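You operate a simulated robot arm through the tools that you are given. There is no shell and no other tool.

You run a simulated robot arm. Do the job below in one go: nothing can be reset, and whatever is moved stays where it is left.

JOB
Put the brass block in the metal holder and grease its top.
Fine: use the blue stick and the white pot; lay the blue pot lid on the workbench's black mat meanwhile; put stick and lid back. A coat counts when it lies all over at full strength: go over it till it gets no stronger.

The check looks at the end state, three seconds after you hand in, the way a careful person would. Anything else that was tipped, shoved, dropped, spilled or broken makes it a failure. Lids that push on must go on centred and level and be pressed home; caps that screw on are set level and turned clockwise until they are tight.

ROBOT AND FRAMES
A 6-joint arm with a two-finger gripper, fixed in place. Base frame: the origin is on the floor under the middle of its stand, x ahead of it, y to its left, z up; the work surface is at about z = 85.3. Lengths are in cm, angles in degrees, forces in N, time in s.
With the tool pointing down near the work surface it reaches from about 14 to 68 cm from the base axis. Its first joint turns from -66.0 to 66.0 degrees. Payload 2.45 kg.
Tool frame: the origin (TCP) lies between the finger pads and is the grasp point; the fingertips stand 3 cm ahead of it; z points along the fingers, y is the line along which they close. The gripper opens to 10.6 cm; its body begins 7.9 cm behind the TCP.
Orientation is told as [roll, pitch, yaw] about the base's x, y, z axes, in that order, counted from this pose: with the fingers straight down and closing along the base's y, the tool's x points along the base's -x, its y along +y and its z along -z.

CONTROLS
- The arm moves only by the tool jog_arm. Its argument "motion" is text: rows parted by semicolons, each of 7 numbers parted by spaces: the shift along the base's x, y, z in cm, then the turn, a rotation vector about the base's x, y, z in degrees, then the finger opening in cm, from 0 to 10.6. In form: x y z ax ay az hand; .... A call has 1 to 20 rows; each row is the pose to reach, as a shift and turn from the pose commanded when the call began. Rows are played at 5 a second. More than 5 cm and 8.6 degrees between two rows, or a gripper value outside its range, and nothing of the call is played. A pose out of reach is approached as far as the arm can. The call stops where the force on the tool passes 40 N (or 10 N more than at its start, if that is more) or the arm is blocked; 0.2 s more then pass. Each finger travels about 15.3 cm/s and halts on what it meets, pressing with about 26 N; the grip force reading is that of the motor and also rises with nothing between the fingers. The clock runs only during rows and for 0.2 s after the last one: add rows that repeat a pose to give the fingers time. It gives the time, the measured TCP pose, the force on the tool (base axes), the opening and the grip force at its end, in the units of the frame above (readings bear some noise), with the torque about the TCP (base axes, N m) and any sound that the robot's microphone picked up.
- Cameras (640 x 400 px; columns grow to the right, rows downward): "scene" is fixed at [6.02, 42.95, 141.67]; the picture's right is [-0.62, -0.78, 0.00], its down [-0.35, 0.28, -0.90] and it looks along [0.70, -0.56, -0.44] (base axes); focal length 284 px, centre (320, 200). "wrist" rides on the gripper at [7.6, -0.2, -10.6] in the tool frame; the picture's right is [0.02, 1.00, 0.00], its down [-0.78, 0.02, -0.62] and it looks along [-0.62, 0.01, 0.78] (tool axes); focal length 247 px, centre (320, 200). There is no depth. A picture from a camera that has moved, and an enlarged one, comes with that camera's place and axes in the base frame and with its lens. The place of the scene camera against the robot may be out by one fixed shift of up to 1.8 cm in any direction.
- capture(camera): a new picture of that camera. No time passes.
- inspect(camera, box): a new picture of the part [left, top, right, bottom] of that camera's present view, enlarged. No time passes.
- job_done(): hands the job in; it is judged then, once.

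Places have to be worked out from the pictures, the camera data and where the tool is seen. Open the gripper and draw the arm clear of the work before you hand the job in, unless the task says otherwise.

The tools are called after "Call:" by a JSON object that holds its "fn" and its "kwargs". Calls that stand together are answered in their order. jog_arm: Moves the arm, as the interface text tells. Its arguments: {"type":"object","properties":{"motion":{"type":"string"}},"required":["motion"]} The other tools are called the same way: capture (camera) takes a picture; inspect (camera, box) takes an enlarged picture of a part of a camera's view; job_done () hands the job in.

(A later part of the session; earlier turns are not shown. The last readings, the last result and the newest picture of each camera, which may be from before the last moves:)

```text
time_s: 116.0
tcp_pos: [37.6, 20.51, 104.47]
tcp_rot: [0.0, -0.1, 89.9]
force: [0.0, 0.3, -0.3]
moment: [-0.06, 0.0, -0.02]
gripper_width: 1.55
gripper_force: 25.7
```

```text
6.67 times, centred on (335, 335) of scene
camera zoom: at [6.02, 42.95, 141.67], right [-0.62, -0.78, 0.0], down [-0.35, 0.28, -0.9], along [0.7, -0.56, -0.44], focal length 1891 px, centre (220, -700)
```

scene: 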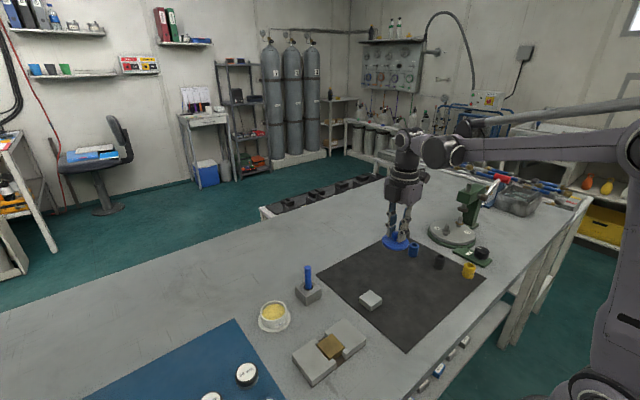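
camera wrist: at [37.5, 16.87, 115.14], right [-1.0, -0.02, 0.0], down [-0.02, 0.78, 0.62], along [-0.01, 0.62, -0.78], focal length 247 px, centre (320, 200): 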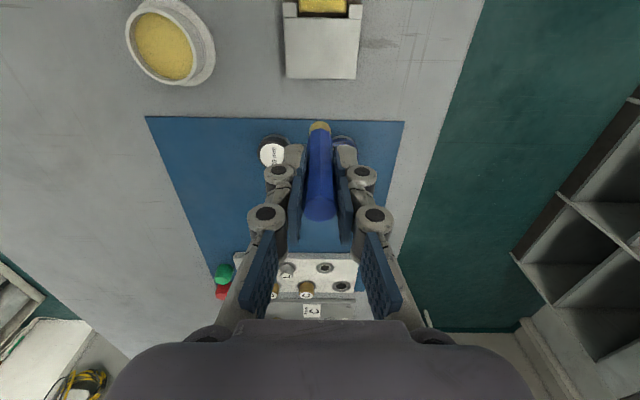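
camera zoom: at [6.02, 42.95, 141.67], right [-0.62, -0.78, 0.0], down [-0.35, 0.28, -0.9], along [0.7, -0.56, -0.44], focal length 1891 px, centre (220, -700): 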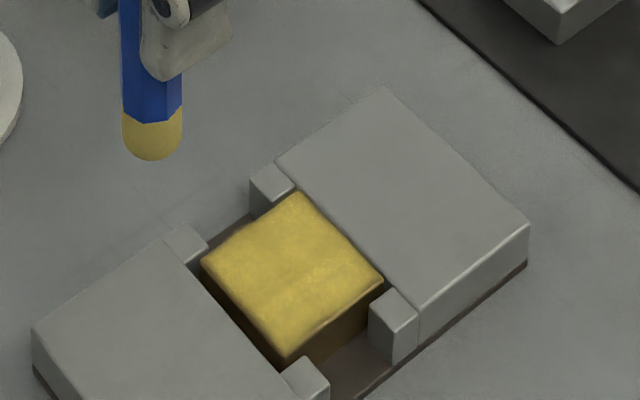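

The coat no longer changes over most of the face, only the -x edge filled in slightly. I shift a little to see the complete top face from the wrist.

Call:
{"fn": "jog_arm", "kwargs": {"motion": "0 -2 0 0 0 0 1; 0 -2 0 0 0 0 1"}}

Call:
{"fn": "inspect", "kwargs": {"camera": "wrist", "box": [290, 25, 356, 100]}}

Call:
{"fn": "inspect", "kwargs": {"camera": "scene", "box": [330, 335, 354, 355]}}

Call:
{"fn": "inspect", "kwargs": {"camera": "scene", "box": [316, 328, 340, 350]}}

```text
time_s: 116.6
tcp_pos: [37.5, 18.36, 104.35]
tcp_rot: [0.0, -0.1, 90.0]
force: [-0.1, -0.1, -1.5]
moment: [-0.04, 0.01, 0.0]
gripper_width: 1.55
gripper_force: 26.5
```

```text
5.33 times, centred on (323, 62) of wrist
camera zoom: at [37.46, 10.89, 115.06], right [-1.0, -0.02, 0.0], down [-0.02, 0.78, 0.62], along [-0.01, 0.62, -0.78], focal length 1317 px, centre (304, 933)
```

zoom: 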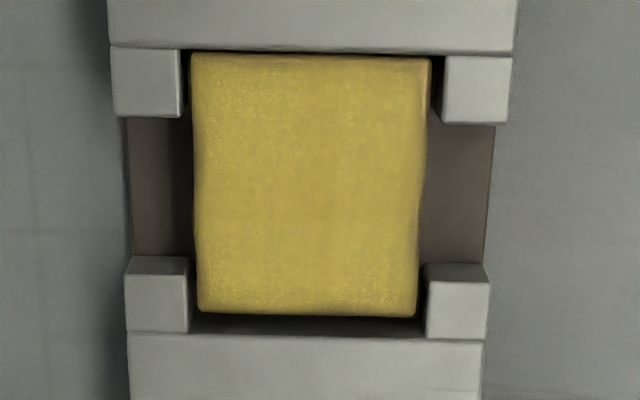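

```text
16.00 times, centred on (342, 345) of scene
camera zoom: at [6.02, 42.95, 141.67], right [-0.62, -0.78, 0.0], down [-0.35, 0.28, -0.9], along [0.7, -0.56, -0.44], focal length 4539 px, centre (-32, -2120)
```

zoom: 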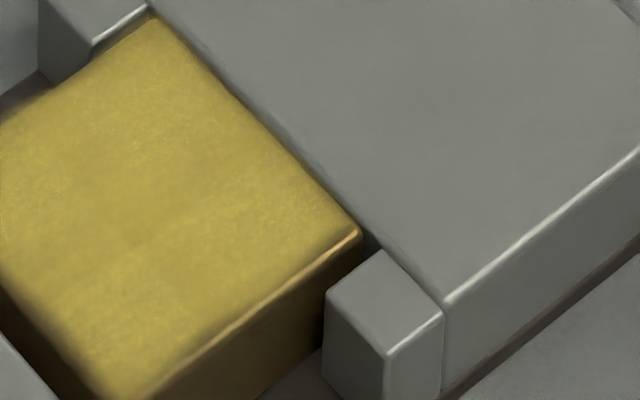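

```text
16.00 times, centred on (328, 339) of scene
camera zoom: at [6.02, 42.95, 141.67], right [-0.62, -0.78, 0.0], down [-0.35, 0.28, -0.9], along [0.7, -0.56, -0.44], focal length 4539 px, centre (192, -2024)
```

zoom: 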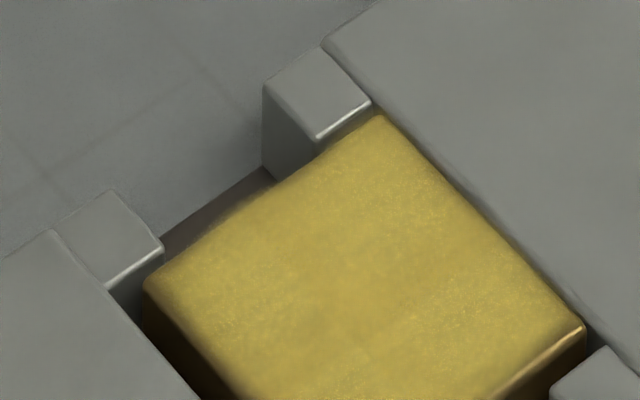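

The top is coated all over and no longer changes. Now I return the stick: over to its stand at (53.51, 9.40), still high, and check alignment.

Call:
{"fn": "jog_arm", "kwargs": {"motion": "4 -2.25 0 0 0 0 1; 8 -4.5 0 0 0 0 1; 12 -6.75 0 0 0 0 1; 15.97 -9 0 0 0 0 1; 15.97 -9 0 0 0 0 1; 15.97 -9 -3.5 0 0 0 1; 15.97 -9 -6.3 0 0 0 1; 15.97 -9 -6.3 0 0 0 1"}}

Call:
{"fn": "inspect", "kwargs": {"camera": "wrist", "box": [240, 60, 400, 180]}}

Call:
{"fn": "inspect", "kwargs": {"camera": "scene", "box": [270, 255, 340, 310]}}

```text
time_s: 118.4
tcp_pos: [53.59, 9.34, 98.17]
tcp_rot: [0.0, -0.1, 89.9]
force: [-0.3, 0.1, 0.5]
moment: [0.01, -0.01, 0.0]
gripper_width: 1.54
gripper_force: 25.6
```

```text
3.33 times, centred on (320, 120) of wrist
camera zoom: at [53.38, 1.82, 108.73], right [-1.0, -0.02, 0.0], down [-0.02, 0.78, 0.62], along [-0.01, 0.62, -0.78], focal length 823 px, centre (320, 467)
```

zoom: 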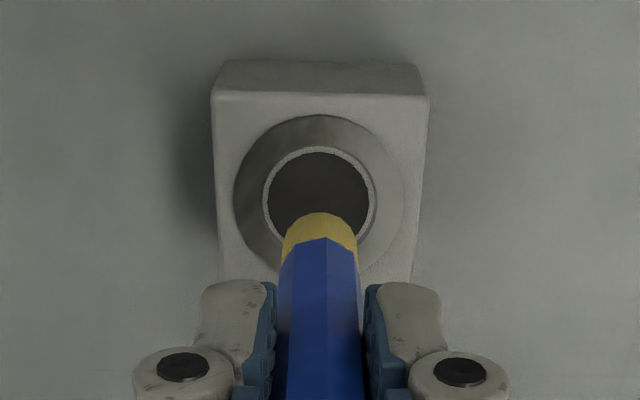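

```text
7.27 times, centred on (305, 282) of scene
camera zoom: at [6.02, 42.95, 141.67], right [-0.62, -0.78, 0.0], down [-0.35, 0.28, -0.9], along [0.7, -0.56, -0.44], focal length 2063 px, centre (429, -400)
```

zoom: 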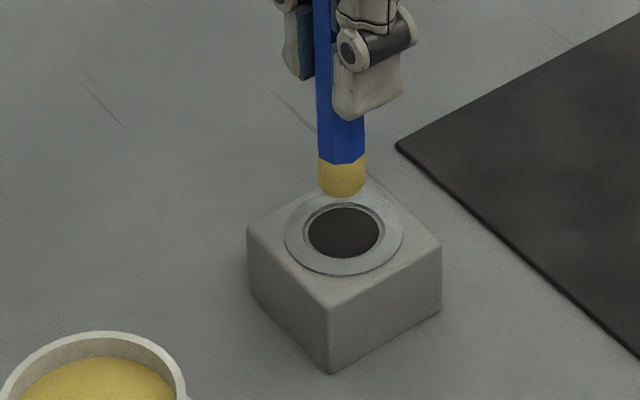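

The tip is centred over the hole (within ~0.1 cm, clearance ~0.4 cm). I lower the stick into the stand, slowing near the bottom.

Call:
{"fn": "jog_arm", "kwargs": {"motion": "0.02 0.02 -1 0 0 0 1; 0.02 0.02 -2 0 0 0 1; 0.02 0.02 -3 0 0 0 1; 0.02 0.02 -4 0 0 0 1; 0.02 0.02 -4.7 0 0 0 1; 0.02 0.02 -4.7 0 0 0 1"}}

Call:
{"fn": "inspect", "kwargs": {"camera": "scene", "box": [270, 255, 340, 310]}}

Call:
{"fn": "inspect", "kwargs": {"camera": "wrist", "box": [240, 60, 400, 180]}}

```text
time_s: 119.8
tcp_pos: [53.5, 9.4, 93.28]
tcp_rot: [-0.2, -0.1, 89.9]
force: [0.8, -0.3, -0.2]
moment: [-0.01, 0.0, 0.01]
gripper_width: 1.59
gripper_force: 26.4
```

```text
7.27 times, centred on (305, 282) of scene
camera zoom: at [6.02, 42.95, 141.67], right [-0.62, -0.78, 0.0], down [-0.35, 0.28, -0.9], along [0.7, -0.56, -0.44], focal length 2063 px, centre (429, -400)
```

zoom: 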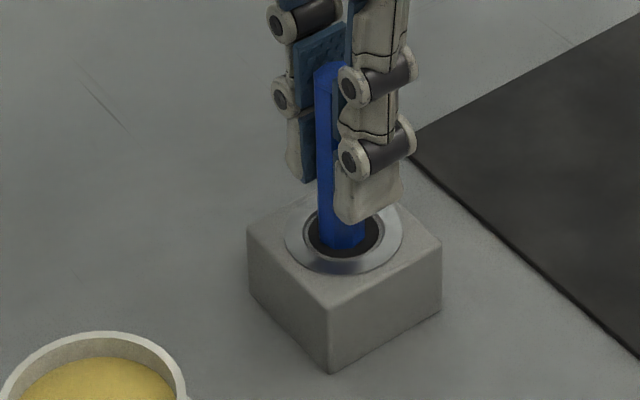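

```text
3.33 times, centred on (320, 120) of wrist
camera zoom: at [53.47, 1.81, 104.05], right [-1.0, -0.02, 0.0], down [-0.02, 0.78, 0.62], along [-0.01, 0.62, -0.78], focal length 823 px, centre (320, 467)
```

zoom: 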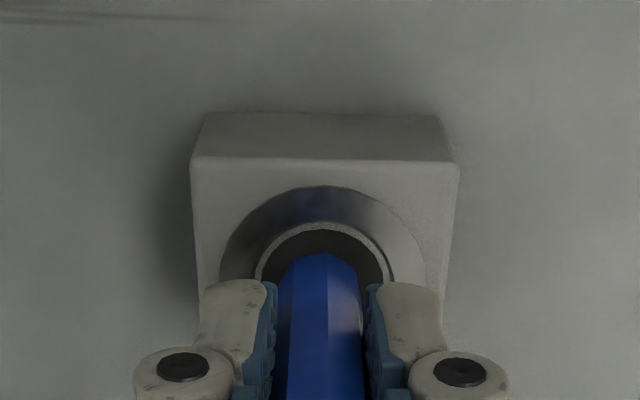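

The stick is inside the stand without touching the wall. I lower it in small steps to the bottom.

Call:
{"fn": "jog_arm", "kwargs": {"motion": "0 0 -0.15 0 0 0 1; 0 0 -0.3 0 0 0 1; 0 0 -0.3 0 0 0 1"}}

```text
time_s: 120.6
tcp_pos: [53.52, 9.39, 93.13]
tcp_rot: [-0.1, -0.1, 89.9]
force: [0.6, 0.2, -0.5]
moment: [0.01, 0.01, 0.02]
gripper_width: 1.53
gripper_force: 26.2
```

Call:
{"fn": "jog_arm", "kwargs": {"motion": "0 0 -0.1 0 0 0 1; 0 0 -0.2 0 0 0 1; 0 0 -0.2 0 0 0 1"}}

```text
time_s: 121.4
tcp_pos: [53.62, 9.45, 92.93]
tcp_rot: [-0.1, -0.1, 89.8]
force: [-0.2, -0.5, -1.1]
moment: [0.02, 0.0, -0.01]
gripper_width: 1.54
gripper_force: 26.1
```

No contact yet; I continue.

Call:
{"fn": "jog_arm", "kwargs": {"motion": "0 0 -0.1 0 0 0 1; 0 0 -0.1 0 0 0 1"}}

```text
time_s: 122.0
tcp_pos: [53.57, 9.49, 92.81]
tcp_rot: [0.0, -0.2, 89.9]
force: [0.1, 0.2, -1.4]
moment: [0.0, 0.02, -0.02]
gripper_width: 1.54
gripper_force: 25.7
```

Call:
{"fn": "jog_arm", "kwargs": {"motion": "0 0 -0.08 0 0 0 1; 0 0 -0.08 0 0 0 1"}}

```text
time_s: 122.6
tcp_pos: [53.55, 9.54, 92.77]
tcp_rot: [-0.1, 0.0, 89.9]
force: [0.9, -0.8, 10.4]
moment: [-0.01, -0.03, 0.04]
gripper_width: 1.53
gripper_force: 25.7
```

The stick stands on the bottom (10 N). I ease the pressure off and open the fingers slowly and evenly.

Call:
{"fn": "jog_arm", "kwargs": {"motion": "0 0 0.03 0 0 0 1; 0 0 0.03 0 0 0 1.6; 0 0 0.03 0 0 0 1.8; 0 0 0.03 0 0 0 2; 0 0 0.03 0 0 0 2.4; 0 0 0.03 0 0 0 3; 0 0 0.03 0 0 0 4; 0 0 0.03 0 0 0 4.8; 0 0 0.03 0 0 0 4.8"}}

Call:
{"fn": "inspect", "kwargs": {"camera": "scene", "box": [270, 255, 340, 310]}}

Call:
{"fn": "inspect", "kwargs": {"camera": "wrist", "box": [220, 80, 420, 230]}}

```text
time_s: 124.6
tcp_pos: [53.49, 9.49, 92.83]
tcp_rot: [-0.1, -0.1, 89.9]
force: [-0.3, 1.0, -0.1]
moment: [-0.04, 0.0, 0.02]
gripper_width: 4.8
gripper_force: 0.1
```

```text
7.27 times, centred on (305, 282) of scene
camera zoom: at [6.02, 42.95, 141.67], right [-0.62, -0.78, 0.0], down [-0.35, 0.28, -0.9], along [0.7, -0.56, -0.44], focal length 2063 px, centre (429, -400)
```

zoom: 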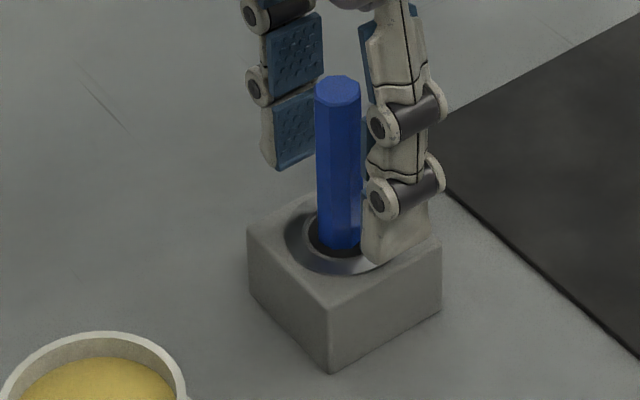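

```text
2.67 times, centred on (320, 155) of wrist
camera zoom: at [53.47, 1.84, 103.4], right [-1.0, -0.02, 0.0], down [-0.02, 0.78, 0.62], along [-0.01, 0.62, -0.78], focal length 659 px, centre (320, 320)
```

zoom: 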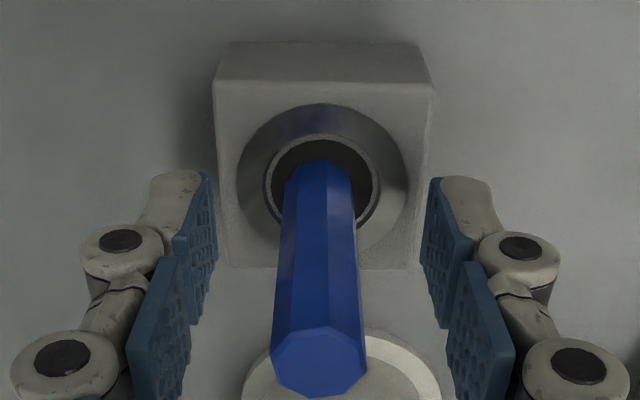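

The stick stands upright on its own. I rise straight up and look again before going for the lid.

Call:
{"fn": "jog_arm", "kwargs": {"motion": "0 0 1.5 0 0 0 4.8; 0 0 4 0 0 0 4.8; 0 0 8 0 0 0 4.8; 0 0 12 0 0 0 4.8; 0 0 12 0 0 0 4.8"}}

Call:
{"fn": "inspect", "kwargs": {"camera": "scene", "box": [260, 250, 350, 310]}}

Call:
{"fn": "inspect", "kwargs": {"camera": "wrist", "box": [260, 40, 400, 180]}}

```text
time_s: 125.8
tcp_pos: [53.65, 9.46, 104.69]
tcp_rot: [-0.2, -0.2, 89.9]
force: [-0.3, 0.2, 0.4]
moment: [-0.03, -0.01, 0.0]
gripper_width: 4.83
gripper_force: 0.0
```

```text
6.67 times, centred on (305, 280) of scene
camera zoom: at [6.02, 42.95, 141.67], right [-0.62, -0.78, 0.0], down [-0.35, 0.28, -0.9], along [0.7, -0.56, -0.44], focal length 1891 px, centre (420, -333)
```

zoom: 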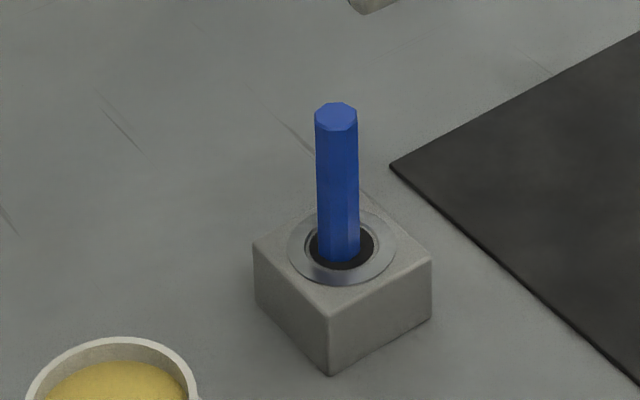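

```text
2.86 times, centred on (330, 110) of wrist
camera zoom: at [53.55, 1.92, 115.38], right [-1.0, -0.02, 0.0], down [-0.02, 0.78, 0.62], along [-0.01, 0.62, -0.78], focal length 706 px, centre (291, 457)
```

zoom: 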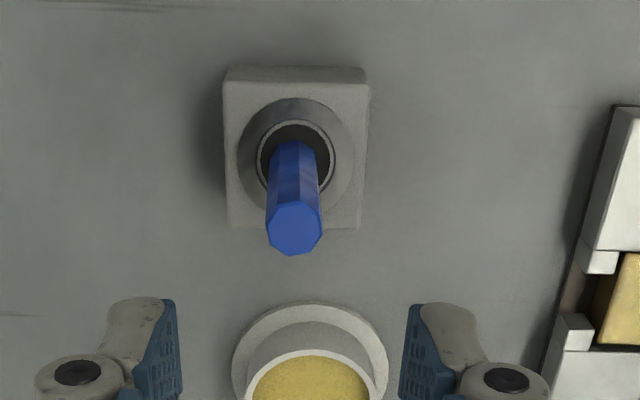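

The stick is back as it was. Now to the lid on the mat at (43.01, -10.97): I move above it at the same height and check.

Call:
{"fn": "jog_arm", "kwargs": {"motion": "-1.75 -3.4 0 0 0 0 4.8; -3.5 -6.8 0 0 0 0 4.8; -5.25 -10.2 0 0 0 0 4.8; -7 -13.6 0 0 0 0 4.8; -8.75 -17 0 0 0 0 4.8; -10.52 -20.39 0 0 0 0 4.8; -10.52 -20.39 -4 0 0 0 4.8; -10.52 -20.39 -8 0 0 0 4.8; -10.52 -20.39 -11.5 0 0 0 4.8; -10.52 -20.39 -11.5 0 0 0 4.8"}}

Call:
{"fn": "inspect", "kwargs": {"camera": "wrist", "box": [220, 60, 420, 210]}}

Call:
{"fn": "inspect", "kwargs": {"camera": "scene", "box": [360, 230, 440, 310]}}

```text
time_s: 128.0
tcp_pos: [42.95, -10.92, 93.12]
tcp_rot: [0.1, -0.1, 89.9]
force: [-0.3, -0.2, 0.3]
moment: [-0.01, 0.0, 0.02]
gripper_width: 4.8
gripper_force: 0.1
```

```text
2.67 times, centred on (320, 135) of wrist
camera zoom: at [42.97, -18.52, 103.85], right [-1.0, -0.02, 0.0], down [-0.02, 0.78, 0.62], along [-0.01, 0.62, -0.78], focal length 659 px, centre (320, 373)
```

zoom: 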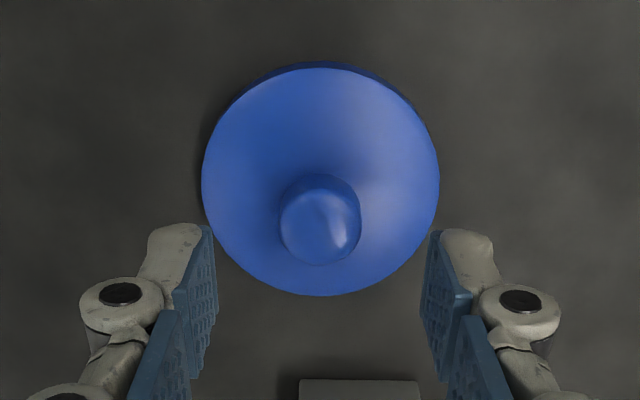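

```text
5.00 times, centred on (400, 270) of scene
camera zoom: at [6.02, 42.95, 141.67], right [-0.62, -0.78, 0.0], down [-0.35, 0.28, -0.9], along [0.7, -0.56, -0.44], focal length 1418 px, centre (-80, -150)
```

zoom: 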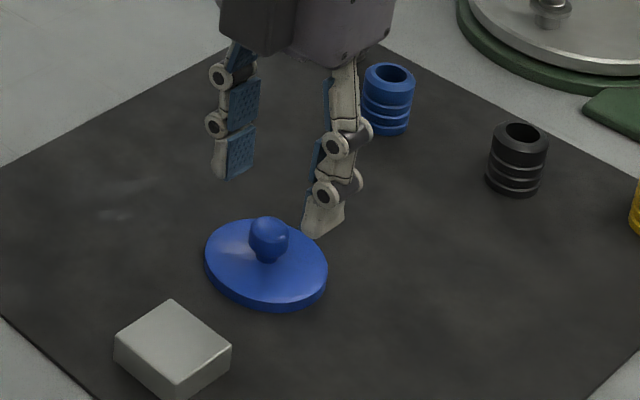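

The lid is where I left it, centred between the fingers. I go down to the earlier grip height (TCP z ≈ 89.8) and close on the knob.

Call:
{"fn": "jog_arm", "kwargs": {"motion": "0 0 -1.5 0 0 0 4.8; 0 0 -2.8 0 0 0 4.8; 0 0 -3.45 0 0 0 4.8; 0 0 -3.45 0 0 0 3.8; 0 0 -3.45 0 0 0 2.8; 0 0 -3.45 0 0 0 2; 0 0 -3.45 0 0 0 1; 0 0 -3.45 0 0 0 1"}}

Call:
{"fn": "inspect", "kwargs": {"camera": "wrist", "box": [220, 60, 420, 210]}}

```text
time_s: 129.8
tcp_pos: [42.99, -10.95, 89.75]
tcp_rot: [0.0, -0.1, 90.0]
force: [0.1, 0.5, -0.6]
moment: [-0.01, 0.02, 0.01]
gripper_width: 2.05
gripper_force: 26.1
```

```text
2.67 times, centred on (320, 135) of wrist
camera zoom: at [42.96, -18.52, 100.44], right [-1.0, -0.02, 0.0], down [-0.02, 0.78, 0.62], along [-0.01, 0.62, -0.78], focal length 659 px, centre (320, 373)
```

zoom: 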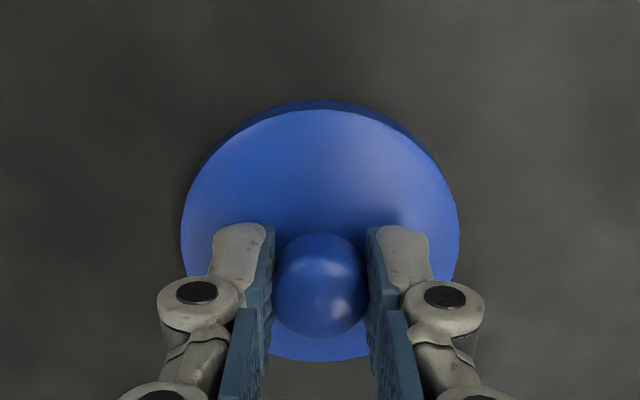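

The knob is held exactly as before. I lift the lid and carry it back along the same safe path to above the pot.

Call:
{"fn": "jog_arm", "kwargs": {"motion": "0 0 1 0 0 0 1; 0 0 5 0 0 0 1; 0 0 9.5 0 0 0 1; 0 0 13.9 0 0 0 1; 0 4 13.9 0 0 0 1; 0 8 13.9 0 0 0 1; 0 12 13.9 0 0 0 1; 0 16 13.9 0 0 0 1; 0 20 13.9 0 0 0 1; 0 24 13.9 0 0 0 1; 0 28 13.9 0 0 0 1; 0 30 13.9 0 0 0 1; 3.2 30.5 13.9 0 0 0 1; 6.4 31 13.9 0 0 0 1; 9.6 31.4 13.9 0 0 0 1; 9.6 31.4 13.9 0 0 0 1; 9.6 31.4 9.9 0 0 0 1; 9.6 31.4 6.5 0 0 0 1; 9.6 31.4 6.5 0 0 0 1"}}

Call:
{"fn": "inspect", "kwargs": {"camera": "wrist", "box": [220, 60, 420, 210]}}

Call:
{"fn": "inspect", "kwargs": {"camera": "scene", "box": [235, 260, 325, 340]}}

```text
time_s: 133.8
tcp_pos: [52.63, 20.49, 96.17]
tcp_rot: [0.0, -0.1, 89.9]
force: [0.1, -0.1, -0.8]
moment: [0.0, 0.01, 0.0]
gripper_width: 2.09
gripper_force: 25.7
```

```text
2.67 times, centred on (320, 135) of wrist
camera zoom: at [52.59, 12.86, 106.88], right [-1.0, -0.02, 0.0], down [-0.02, 0.78, 0.62], along [-0.01, 0.62, -0.78], focal length 659 px, centre (320, 373)
```

zoom: 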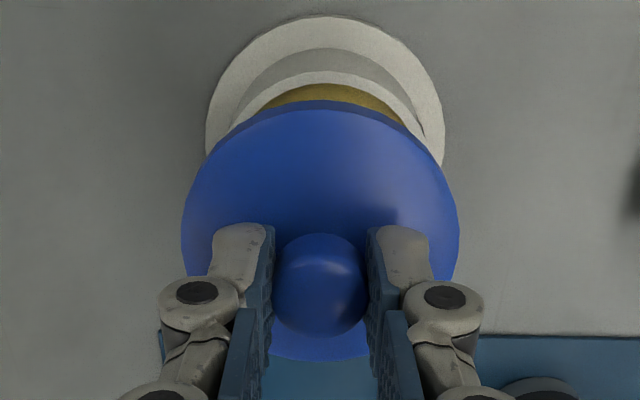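

```text
5.00 times, centred on (280, 300) of scene
camera zoom: at [6.02, 42.95, 141.67], right [-0.62, -0.78, 0.0], down [-0.35, 0.28, -0.9], along [0.7, -0.56, -0.44], focal length 1418 px, centre (520, -300)
```

zoom: 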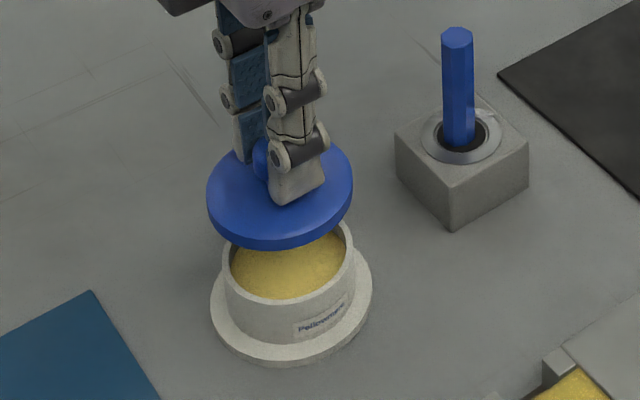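

The lid hangs level above the pot. I zoom in to compare the lid's and the pot's centres precisely before lowering.

Call:
{"fn": "inspect", "kwargs": {"camera": "wrist", "box": [270, 60, 370, 122]}}

Call:
{"fn": "inspect", "kwargs": {"camera": "scene", "box": [245, 280, 309, 325]}}

```text
6.40 times, centred on (320, 91) of wrist
camera zoom: at [52.59, 12.86, 106.88], right [-1.0, -0.02, 0.0], down [-0.02, 0.78, 0.62], along [-0.01, 0.62, -0.78], focal length 1581 px, centre (320, 898)
```

zoom: 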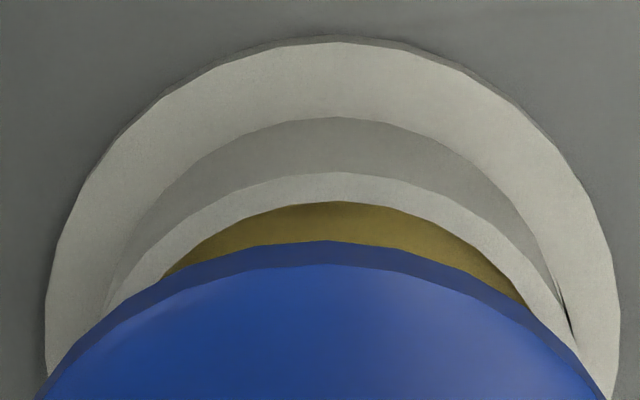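

```text
8.89 times, centred on (277, 302) of scene
camera zoom: at [6.02, 42.95, 141.67], right [-0.62, -0.78, 0.0], down [-0.35, 0.28, -0.9], along [0.7, -0.56, -0.44], focal length 2522 px, centre (702, -711)
```

zoom: 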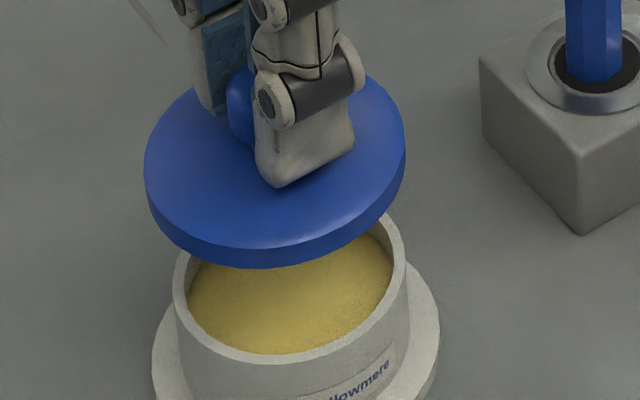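

The lid sits about 0.13 cm too far in +x relative to the pot's rim (y is fine). I correct that while still clear, then lower to just above the rim.

Call:
{"fn": "jog_arm", "kwargs": {"motion": "-0.12 0.02 0 0 0 0 1; -0.12 0.02 -1.5 0 0 0 1; -0.12 0.02 -2.8 0 0 0 1; -0.12 0.02 -3.3 0 0 0 1; -0.12 0.02 -3.3 0 0 0 1"}}

Call:
{"fn": "inspect", "kwargs": {"camera": "wrist", "box": [270, 60, 370, 122]}}

Call:
{"fn": "inspect", "kwargs": {"camera": "scene", "box": [245, 280, 309, 325]}}

```text
time_s: 135.0
tcp_pos: [52.58, 20.6, 92.95]
tcp_rot: [-0.1, -0.2, 89.9]
force: [0.2, 0.4, -0.1]
moment: [-0.01, 0.02, 0.02]
gripper_width: 2.03
gripper_force: 25.4
```

```text
6.40 times, centred on (320, 91) of wrist
camera zoom: at [52.47, 12.92, 103.62], right [-1.0, -0.02, 0.0], down [-0.02, 0.78, 0.62], along [-0.01, 0.62, -0.78], focal length 1581 px, centre (320, 898)
```

zoom: 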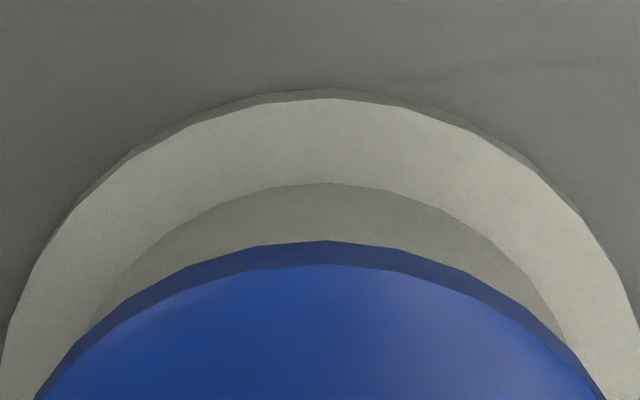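

```text
8.89 times, centred on (277, 302) of scene
camera zoom: at [6.02, 42.95, 141.67], right [-0.62, -0.78, 0.0], down [-0.35, 0.28, -0.9], along [0.7, -0.56, -0.44], focal length 2522 px, centre (702, -711)
```

zoom: 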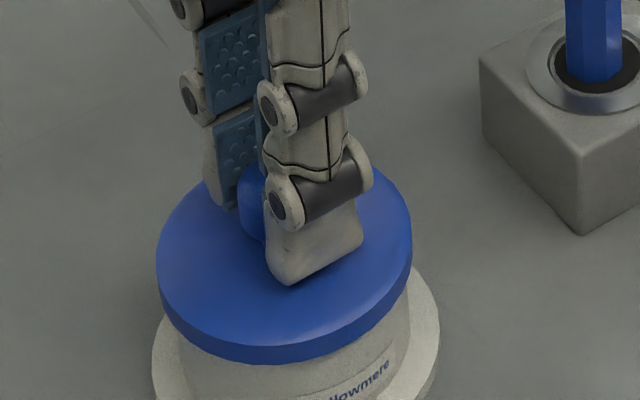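

Lid and pot are now concentric. I lower it in small steps and watch the force.

Call:
{"fn": "jog_arm", "kwargs": {"motion": "0 0 -0.2 0 0 0 1; 0 0 -0.4 0 0 0 1; 0 0 -0.4 0 0 0 1"}}

```text
time_s: 135.8
tcp_pos: [52.58, 20.54, 92.62]
tcp_rot: [-0.1, -0.1, 89.8]
force: [0.3, 1.0, -0.4]
moment: [-0.02, -0.01, -0.02]
gripper_width: 2.06
gripper_force: 26.2
```

Call:
{"fn": "jog_arm", "kwargs": {"motion": "0 0 -0.15 0 0 0 1; 0 0 -0.25 0 0 0 1; 0 0 -0.25 0 0 0 1"}}

Call:
{"fn": "inspect", "kwargs": {"camera": "scene", "box": [245, 285, 309, 330]}}

```text
time_s: 136.6
tcp_pos: [52.47, 20.46, 92.42]
tcp_rot: [-0.1, -0.1, 89.9]
force: [-1.8, -0.1, 0.5]
moment: [0.01, 0.0, 0.04]
gripper_width: 2.03
gripper_force: 26.0
```

```text
8.89 times, centred on (277, 308) of scene
camera zoom: at [6.02, 42.95, 141.67], right [-0.62, -0.78, 0.0], down [-0.35, 0.28, -0.9], along [0.7, -0.56, -0.44], focal length 2522 px, centre (702, -756)
```

zoom: 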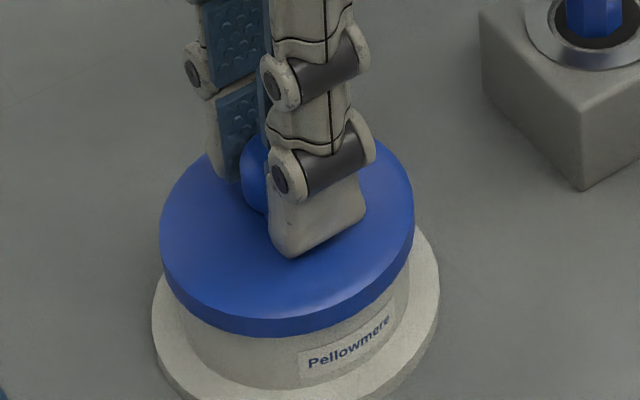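

A slight side force (Fx ≈ -1.8 N) suggests the lid is a touch too far in +x. I shift -0.04 in x and go on down.

Call:
{"fn": "jog_arm", "kwargs": {"motion": "-0.04 0 0 0 0 0 1; -0.04 0 -0.1 0 0 0 1; -0.04 0 -0.1 0 0 0 1"}}

```text
time_s: 137.4
tcp_pos: [52.47, 20.51, 92.2]
tcp_rot: [-0.1, -0.2, 89.9]
force: [-0.1, 0.3, 0.1]
moment: [-0.02, 0.01, 0.0]
gripper_width: 2.06
gripper_force: 26.0
```

Call:
{"fn": "jog_arm", "kwargs": {"motion": "0 0 -0.08 0 0 0 1; 0 0 -0.08 0 0 0 1"}}

```text
time_s: 138.0
tcp_pos: [52.39, 20.57, 92.12]
tcp_rot: [-0.1, 0.0, 89.9]
force: [0.6, 0.4, -0.1]
moment: [-0.02, 0.01, -0.04]
gripper_width: 2.0
gripper_force: 26.2
```

At the original height nearly; no resistance yet. I continue in small steps.

Call:
{"fn": "jog_arm", "kwargs": {"motion": "0 0 -0.06 0 0 0 1; 0 0 -0.06 0 0 0 1"}}

```text
time_s: 138.6
tcp_pos: [52.46, 20.47, 92.01]
tcp_rot: [0.1, -0.1, 89.9]
force: [-0.2, 0.3, -0.1]
moment: [0.02, -0.03, -0.01]
gripper_width: 2.04
gripper_force: 25.7
```

Call:
{"fn": "jog_arm", "kwargs": {"motion": "0 0 -0.06 0 0 0 1; 0 0 -0.06 0 0 0 1"}}

Call:
{"fn": "inspect", "kwargs": {"camera": "scene", "box": [245, 285, 309, 330]}}

Call:
{"fn": "inspect", "kwargs": {"camera": "wrist", "box": [270, 60, 370, 122]}}

```text
time_s: 139.2
tcp_pos: [52.43, 20.6, 92.11]
tcp_rot: [-0.1, 0.0, 89.9]
force: [1.5, 1.9, 11.4]
moment: [0.03, -0.04, -0.03]
gripper_width: 2.06
gripper_force: 25.7
```

```text
8.89 times, centred on (277, 308) of scene
camera zoom: at [6.0, 42.94, 141.67], right [-0.62, -0.78, 0.0], down [-0.35, 0.28, -0.9], along [0.7, -0.56, -0.44], focal length 2522 px, centre (702, -756)
```

zoom: 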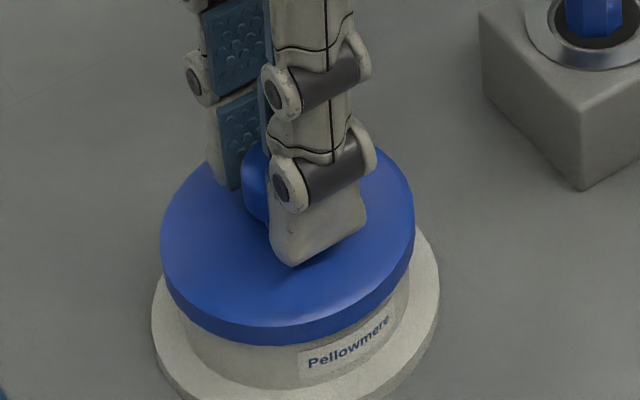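

```text
6.40 times, centred on (320, 91) of wrist
camera zoom: at [52.39, 12.91, 102.76], right [-1.0, -0.02, 0.0], down [-0.02, 0.78, 0.62], along [-0.01, 0.62, -0.78], focal length 1581 px, centre (320, 898)
```

zoom: 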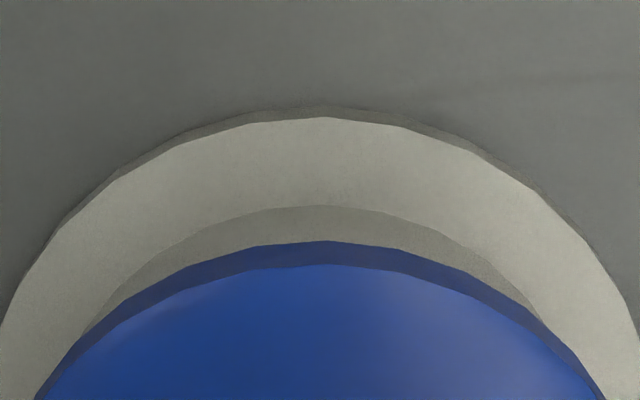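

The lid has met its seat (11 N at the original height). I press it home a bit more firmly, staying under the force limit.

Call:
{"fn": "jog_arm", "kwargs": {"motion": "0 0 -0.04 0 0 0 1; 0 0 -0.08 0 0 0 1; 0 0 -0.08 0 0 0 1"}}

Call:
{"fn": "inspect", "kwargs": {"camera": "scene", "box": [245, 285, 309, 330]}}

```text
time_s: 140.0
tcp_pos: [52.52, 20.48, 91.99]
tcp_rot: [-0.2, -0.1, 89.9]
force: [1.7, 1.0, 19.9]
moment: [0.06, -0.07, -0.02]
gripper_width: 2.02
gripper_force: 25.8
```

```text
8.89 times, centred on (277, 308) of scene
camera zoom: at [5.99, 42.94, 141.67], right [-0.62, -0.78, 0.0], down [-0.35, 0.28, -0.9], along [0.7, -0.56, -0.44], focal length 2522 px, centre (702, -756)
```

zoom: 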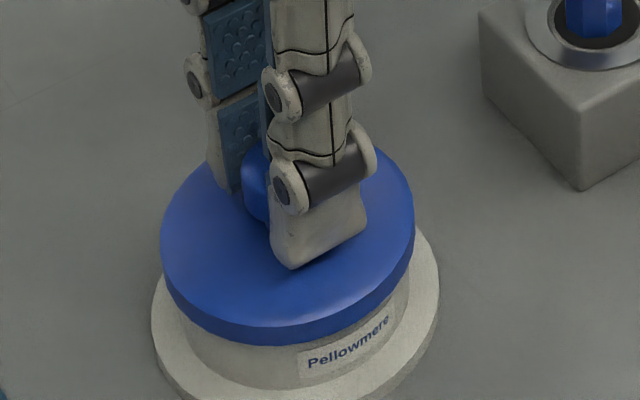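

I compare with the very same window I took at the start, to check the seating depth and level.

Call:
{"fn": "inspect", "kwargs": {"camera": "scene", "box": [240, 290, 304, 330]}}

```text
10.00 times, centred on (272, 310) of scene
camera zoom: at [5.99, 42.94, 141.67], right [-0.62, -0.78, 0.0], down [-0.35, 0.28, -0.9], along [0.7, -0.56, -0.44], focal length 2837 px, centre (800, -900)
```

zoom: 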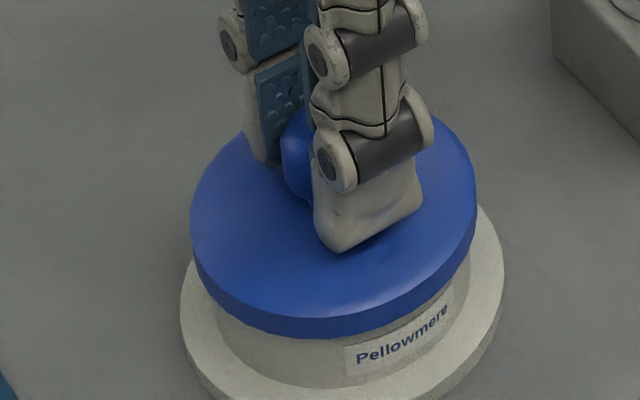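

The lid sits at the same height as originally (a hair lower), level and concentric. I take the pressure off, open the fingers and rise.

Call:
{"fn": "jog_arm", "kwargs": {"motion": "0 0 0.08 0 0 0 1; 0 0 0.08 0 0 0 2; 0 0 0.08 0 0 0 2.6; 0 0 0.08 0 0 0 3.6; 0 0 0.08 0 0 0 4.8; 0 0 0.08 0 0 0 4.8; 0 0 1.5 0 0 0 4.8; 0 0 4 0 0 0 4.8; 0 0 8 0 0 0 4.8; 0 0 12 0 0 0 4.8; 0 0 12 0 0 0 4.8"}}

Call:
{"fn": "inspect", "kwargs": {"camera": "scene", "box": [240, 290, 304, 330]}}

Call:
{"fn": "inspect", "kwargs": {"camera": "wrist", "box": [240, 30, 400, 150]}}

Call:
{"fn": "capture", "kwargs": {"camera": "scene"}}

```text
time_s: 142.4
tcp_pos: [52.39, 20.56, 104.05]
tcp_rot: [-0.2, -0.1, 89.9]
force: [-0.6, -1.4, 0.3]
moment: [0.01, 0.01, -0.03]
gripper_width: 4.82
gripper_force: 0.1
```

```text
10.00 times, centred on (272, 310) of scene
camera zoom: at [6.02, 42.95, 141.67], right [-0.62, -0.78, 0.0], down [-0.35, 0.28, -0.9], along [0.7, -0.56, -0.44], focal length 2837 px, centre (800, -900)
```

zoom: 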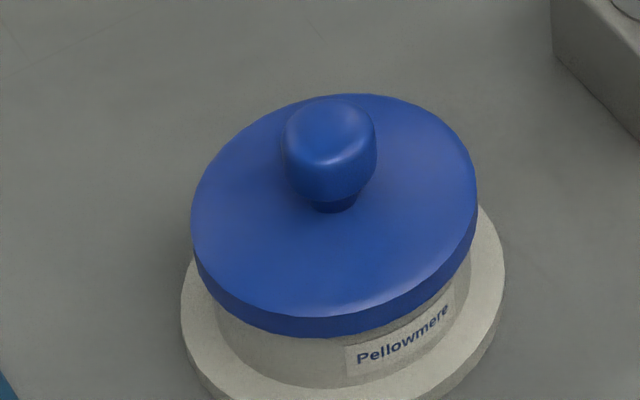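

```text
3.33 times, centred on (320, 90) of wrist
camera zoom: at [52.35, 12.94, 114.74], right [-1.0, -0.02, 0.0], down [-0.02, 0.78, 0.62], along [-0.01, 0.62, -0.78], focal length 823 px, centre (320, 567)
```

zoom: 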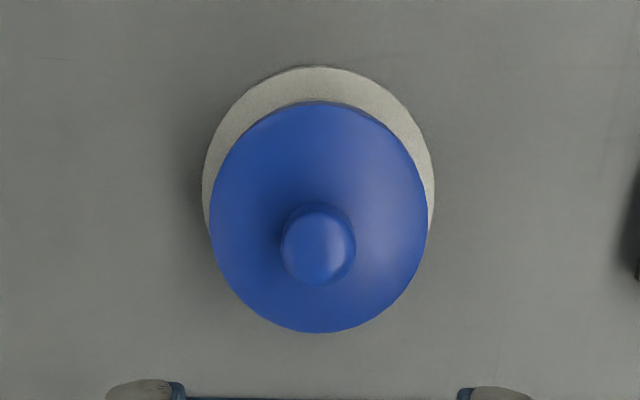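

```text
taken
```

scene: 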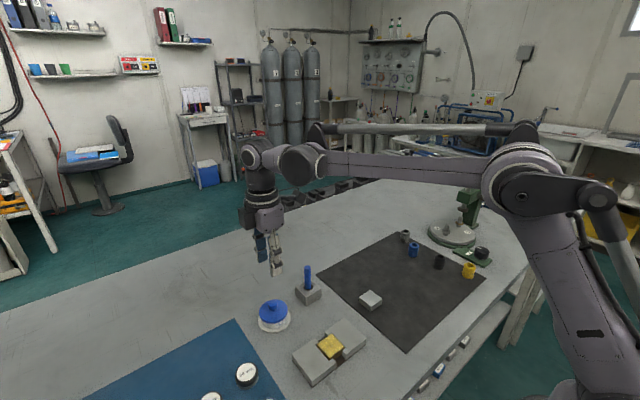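

Lid, pot and stick are all back. Before handing in I take one more close look at the greased top from above.

Call:
{"fn": "jog_arm", "kwargs": {"motion": "-3.7 -0.4 0 0 0 0 4.8; -7.4 -0.8 0 0 0 0 4.8; -11.1 -1.2 0 0 0 0 4.8; -14.9 -1.6 0 0 0 0 4.8; -14.9 -1.6 -3 0 0 0 4.8; -14.9 -1.6 -5 0 0 0 4.8; -14.9 -1.6 -5 0 0 0 4.8"}}

Call:
{"fn": "capture", "kwargs": {"camera": "wrist"}}

Call:
{"fn": "inspect", "kwargs": {"camera": "wrist", "box": [270, 10, 376, 90]}}

Call:
{"fn": "inspect", "kwargs": {"camera": "scene", "box": [315, 325, 355, 362]}}

```text
time_s: 144.0
tcp_pos: [37.44, 18.83, 98.91]
tcp_rot: [-0.2, -0.2, 90.0]
force: [0.0, 0.2, 0.1]
moment: [0.0, 0.02, 0.02]
gripper_width: 4.81
gripper_force: 0.0
```

```text
taken
camera wrist: at [37.39, 11.26, 109.6], right [-1.0, -0.02, 0.0], down [-0.02, 0.78, 0.62], along [-0.01, 0.62, -0.78], focal length 247 px, centre (320, 200)
```

wrist: 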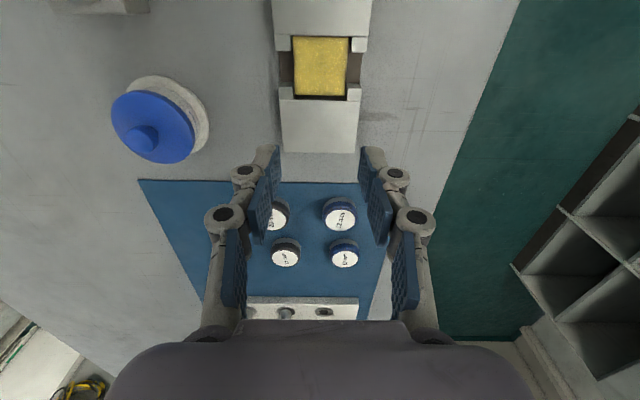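

```text
5.00 times, centred on (323, 50) of wrist
camera zoom: at [37.39, 11.26, 109.6], right [-1.0, -0.02, 0.0], down [-0.02, 0.78, 0.62], along [-0.01, 0.62, -0.78], focal length 1235 px, centre (305, 950)
```

zoom: 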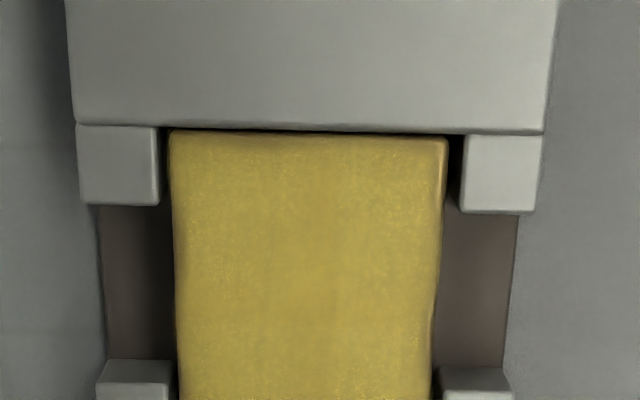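

```text
10.81 times, centred on (335, 344) of scene
camera zoom: at [6.02, 42.95, 141.67], right [-0.62, -0.78, 0.0], down [-0.35, 0.28, -0.9], along [0.7, -0.56, -0.44], focal length 3067 px, centre (158, -1351)
```

zoom: 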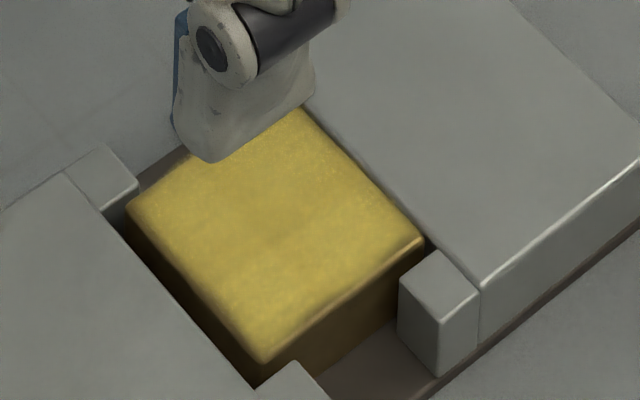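

I look at the other half of the top too.

Call:
{"fn": "inspect", "kwargs": {"camera": "wrist", "box": [285, 28, 357, 104]}}

Call:
{"fn": "inspect", "kwargs": {"camera": "wrist", "box": [290, 32, 322, 52]}}

Call:
{"fn": "inspect", "kwargs": {"camera": "wrist", "box": [322, 32, 354, 52]}}

Call:
{"fn": "inspect", "kwargs": {"camera": "wrist", "box": [290, 78, 350, 102]}}

```text
5.26 times, centred on (321, 66) of wrist
camera zoom: at [37.39, 11.26, 109.6], right [-1.0, -0.02, 0.0], down [-0.02, 0.78, 0.62], along [-0.01, 0.62, -0.78], focal length 1300 px, centre (315, 905)
```

zoom: 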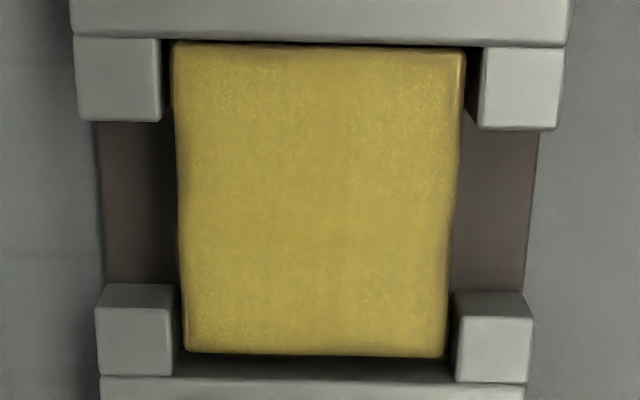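

```text
16.00 times, centred on (306, 42) of wrist
camera zoom: at [37.39, 11.26, 109.6], right [-1.0, -0.02, 0.0], down [-0.02, 0.78, 0.62], along [-0.01, 0.62, -0.78], focal length 3952 px, centre (544, 2728)
```

zoom: 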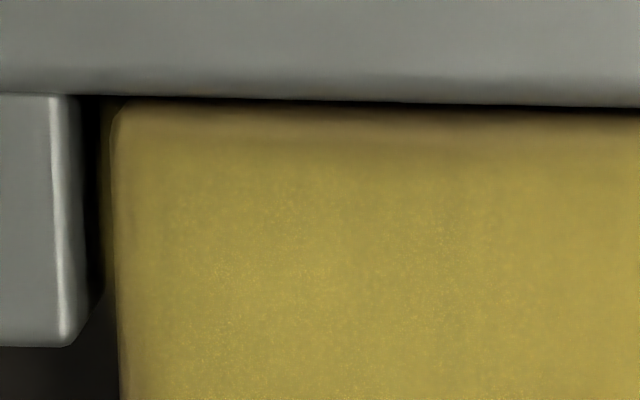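

```text
16.00 times, centred on (338, 42) of wrist
camera zoom: at [37.39, 11.26, 109.6], right [-1.0, -0.02, 0.0], down [-0.02, 0.78, 0.62], along [-0.01, 0.62, -0.78], focal length 3952 px, centre (32, 2728)
```

zoom: 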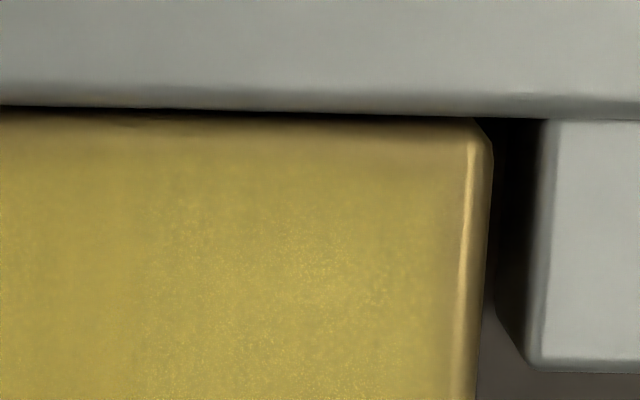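

```text
10.67 times, centred on (320, 90) of wrist
camera zoom: at [37.39, 11.26, 109.6], right [-1.0, -0.02, 0.0], down [-0.02, 0.78, 0.62], along [-0.01, 0.62, -0.78], focal length 2634 px, centre (320, 1373)
```

zoom: 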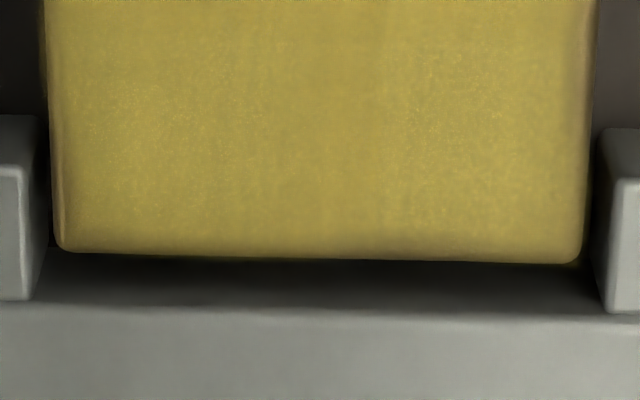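

The centre is uniform, but I want to judge the edges and corners more closely, so I bring the camera nearer (fingers stay ~3 cm above the holder).

Call:
{"fn": "jog_arm", "kwargs": {"motion": "0 -0.3 -2.5 0 0 0 4.8; 0 -0.3 -5 0 0 0 4.8; 0 -0.3 -5.8 0 0 0 4.8; 0 -0.3 -5.8 0 0 0 4.8"}}

Call:
{"fn": "capture", "kwargs": {"camera": "wrist"}}

Call:
{"fn": "inspect", "kwargs": {"camera": "wrist", "box": [270, 40, 370, 140]}}

Call:
{"fn": "inspect", "kwargs": {"camera": "wrist", "box": [276, 46, 320, 74]}}

Call:
{"fn": "inspect", "kwargs": {"camera": "wrist", "box": [320, 46, 364, 74]}}

```text
time_s: 145.0
tcp_pos: [37.53, 18.62, 93.24]
tcp_rot: [-0.1, -0.1, 89.9]
force: [0.2, -0.1, -0.3]
moment: [0.0, -0.01, 0.01]
gripper_width: 4.8
gripper_force: 0.1
```

```text
taken
camera wrist: at [37.51, 11.07, 103.84], right [-1.0, -0.02, 0.0], down [-0.02, 0.78, 0.62], along [-0.01, 0.62, -0.78], focal length 247 px, centre (320, 200)
```

wrist: 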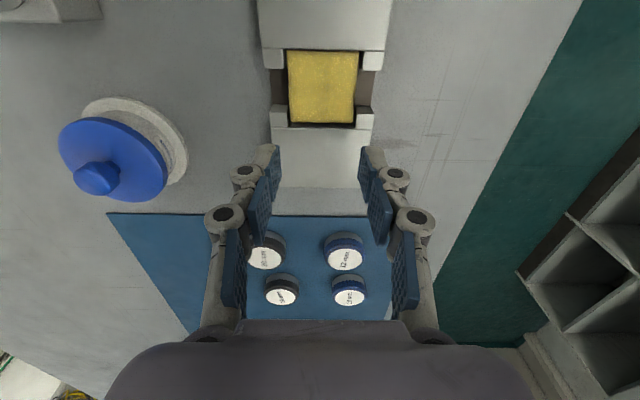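

```text
4.00 times, centred on (320, 90) of wrist
camera zoom: at [37.51, 11.07, 103.84], right [-1.0, -0.02, 0.0], down [-0.02, 0.78, 0.62], along [-0.01, 0.62, -0.78], focal length 988 px, centre (320, 640)
```

zoom: 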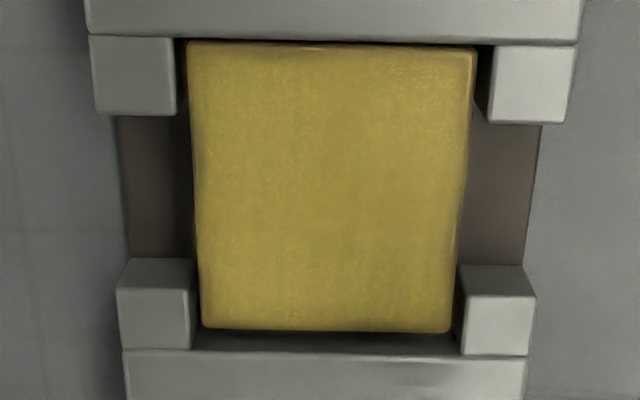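

```text
14.29 times, centred on (298, 60) of wrist
camera zoom: at [37.51, 11.07, 103.84], right [-1.0, -0.02, 0.0], down [-0.02, 0.78, 0.62], along [-0.01, 0.62, -0.78], focal length 3528 px, centre (634, 2200)
```

zoom: 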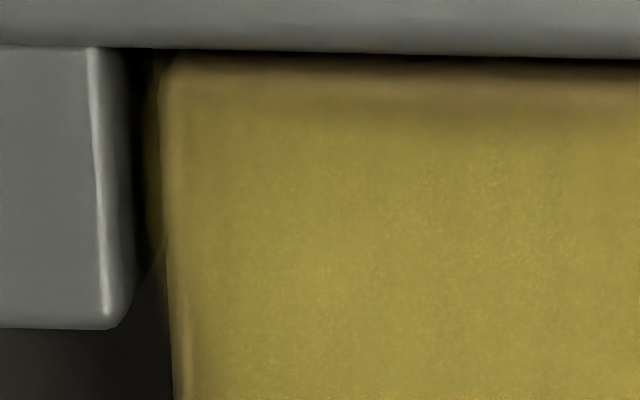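

```text
14.29 times, centred on (342, 60) of wrist
camera zoom: at [37.51, 11.07, 103.84], right [-1.0, -0.02, 0.0], down [-0.02, 0.78, 0.62], along [-0.01, 0.62, -0.78], focal length 3528 px, centre (6, 2200)
```

zoom: 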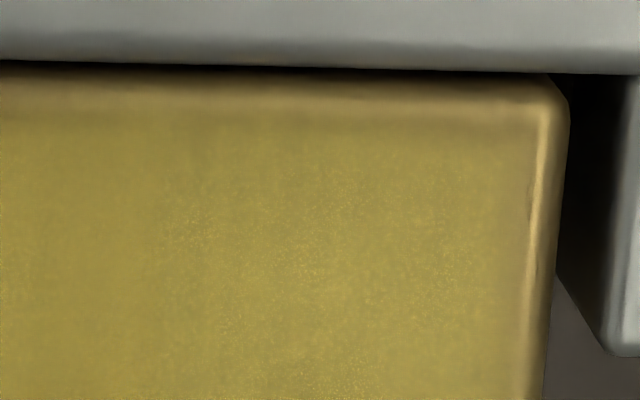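

The block has crept about 0.13 cm toward -y while being wiped, so its -y edge and corners got a bit less. The tip is still loaded, so I fetch the stick once more for an edge-and-corner pass.

Call:
{"fn": "jog_arm", "kwargs": {"motion": "0 0 4 0 0 0 4.8; 0 0 8 0 0 0 4.8; 0 0 11.6 0 0 0 4.8; 4 -2.28 11.6 0 0 0 4.8; 8 -4.56 11.6 0 0 0 4.8; 12 -6.85 11.6 0 0 0 4.8; 15.98 -9.13 11.6 0 0 0 4.8; 15.98 -9.13 11.6 0 0 0 4.8; 15.98 -9.13 8 0 0 0 4.8; 15.98 -9.13 4.5 0 0 0 4.8; 15.98 -9.13 2 0 0 0 4.8; 15.98 -9.13 2 0 0 0 4.8"}}

Call:
{"fn": "inspect", "kwargs": {"camera": "wrist", "box": [220, 80, 420, 230]}}

```text
time_s: 147.6
tcp_pos: [53.53, 9.5, 95.15]
tcp_rot: [-0.1, 0.0, 90.0]
force: [-0.3, -0.1, 0.1]
moment: [0.01, -0.05, -0.01]
gripper_width: 4.79
gripper_force: 0.0
```

```text
2.67 times, centred on (320, 155) of wrist
camera zoom: at [53.42, 1.86, 105.8], right [-1.0, -0.02, 0.0], down [-0.02, 0.78, 0.62], along [-0.01, 0.62, -0.78], focal length 659 px, centre (320, 320)
```

zoom: 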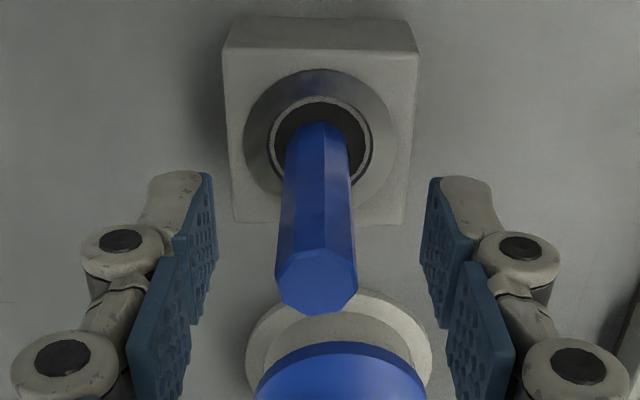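

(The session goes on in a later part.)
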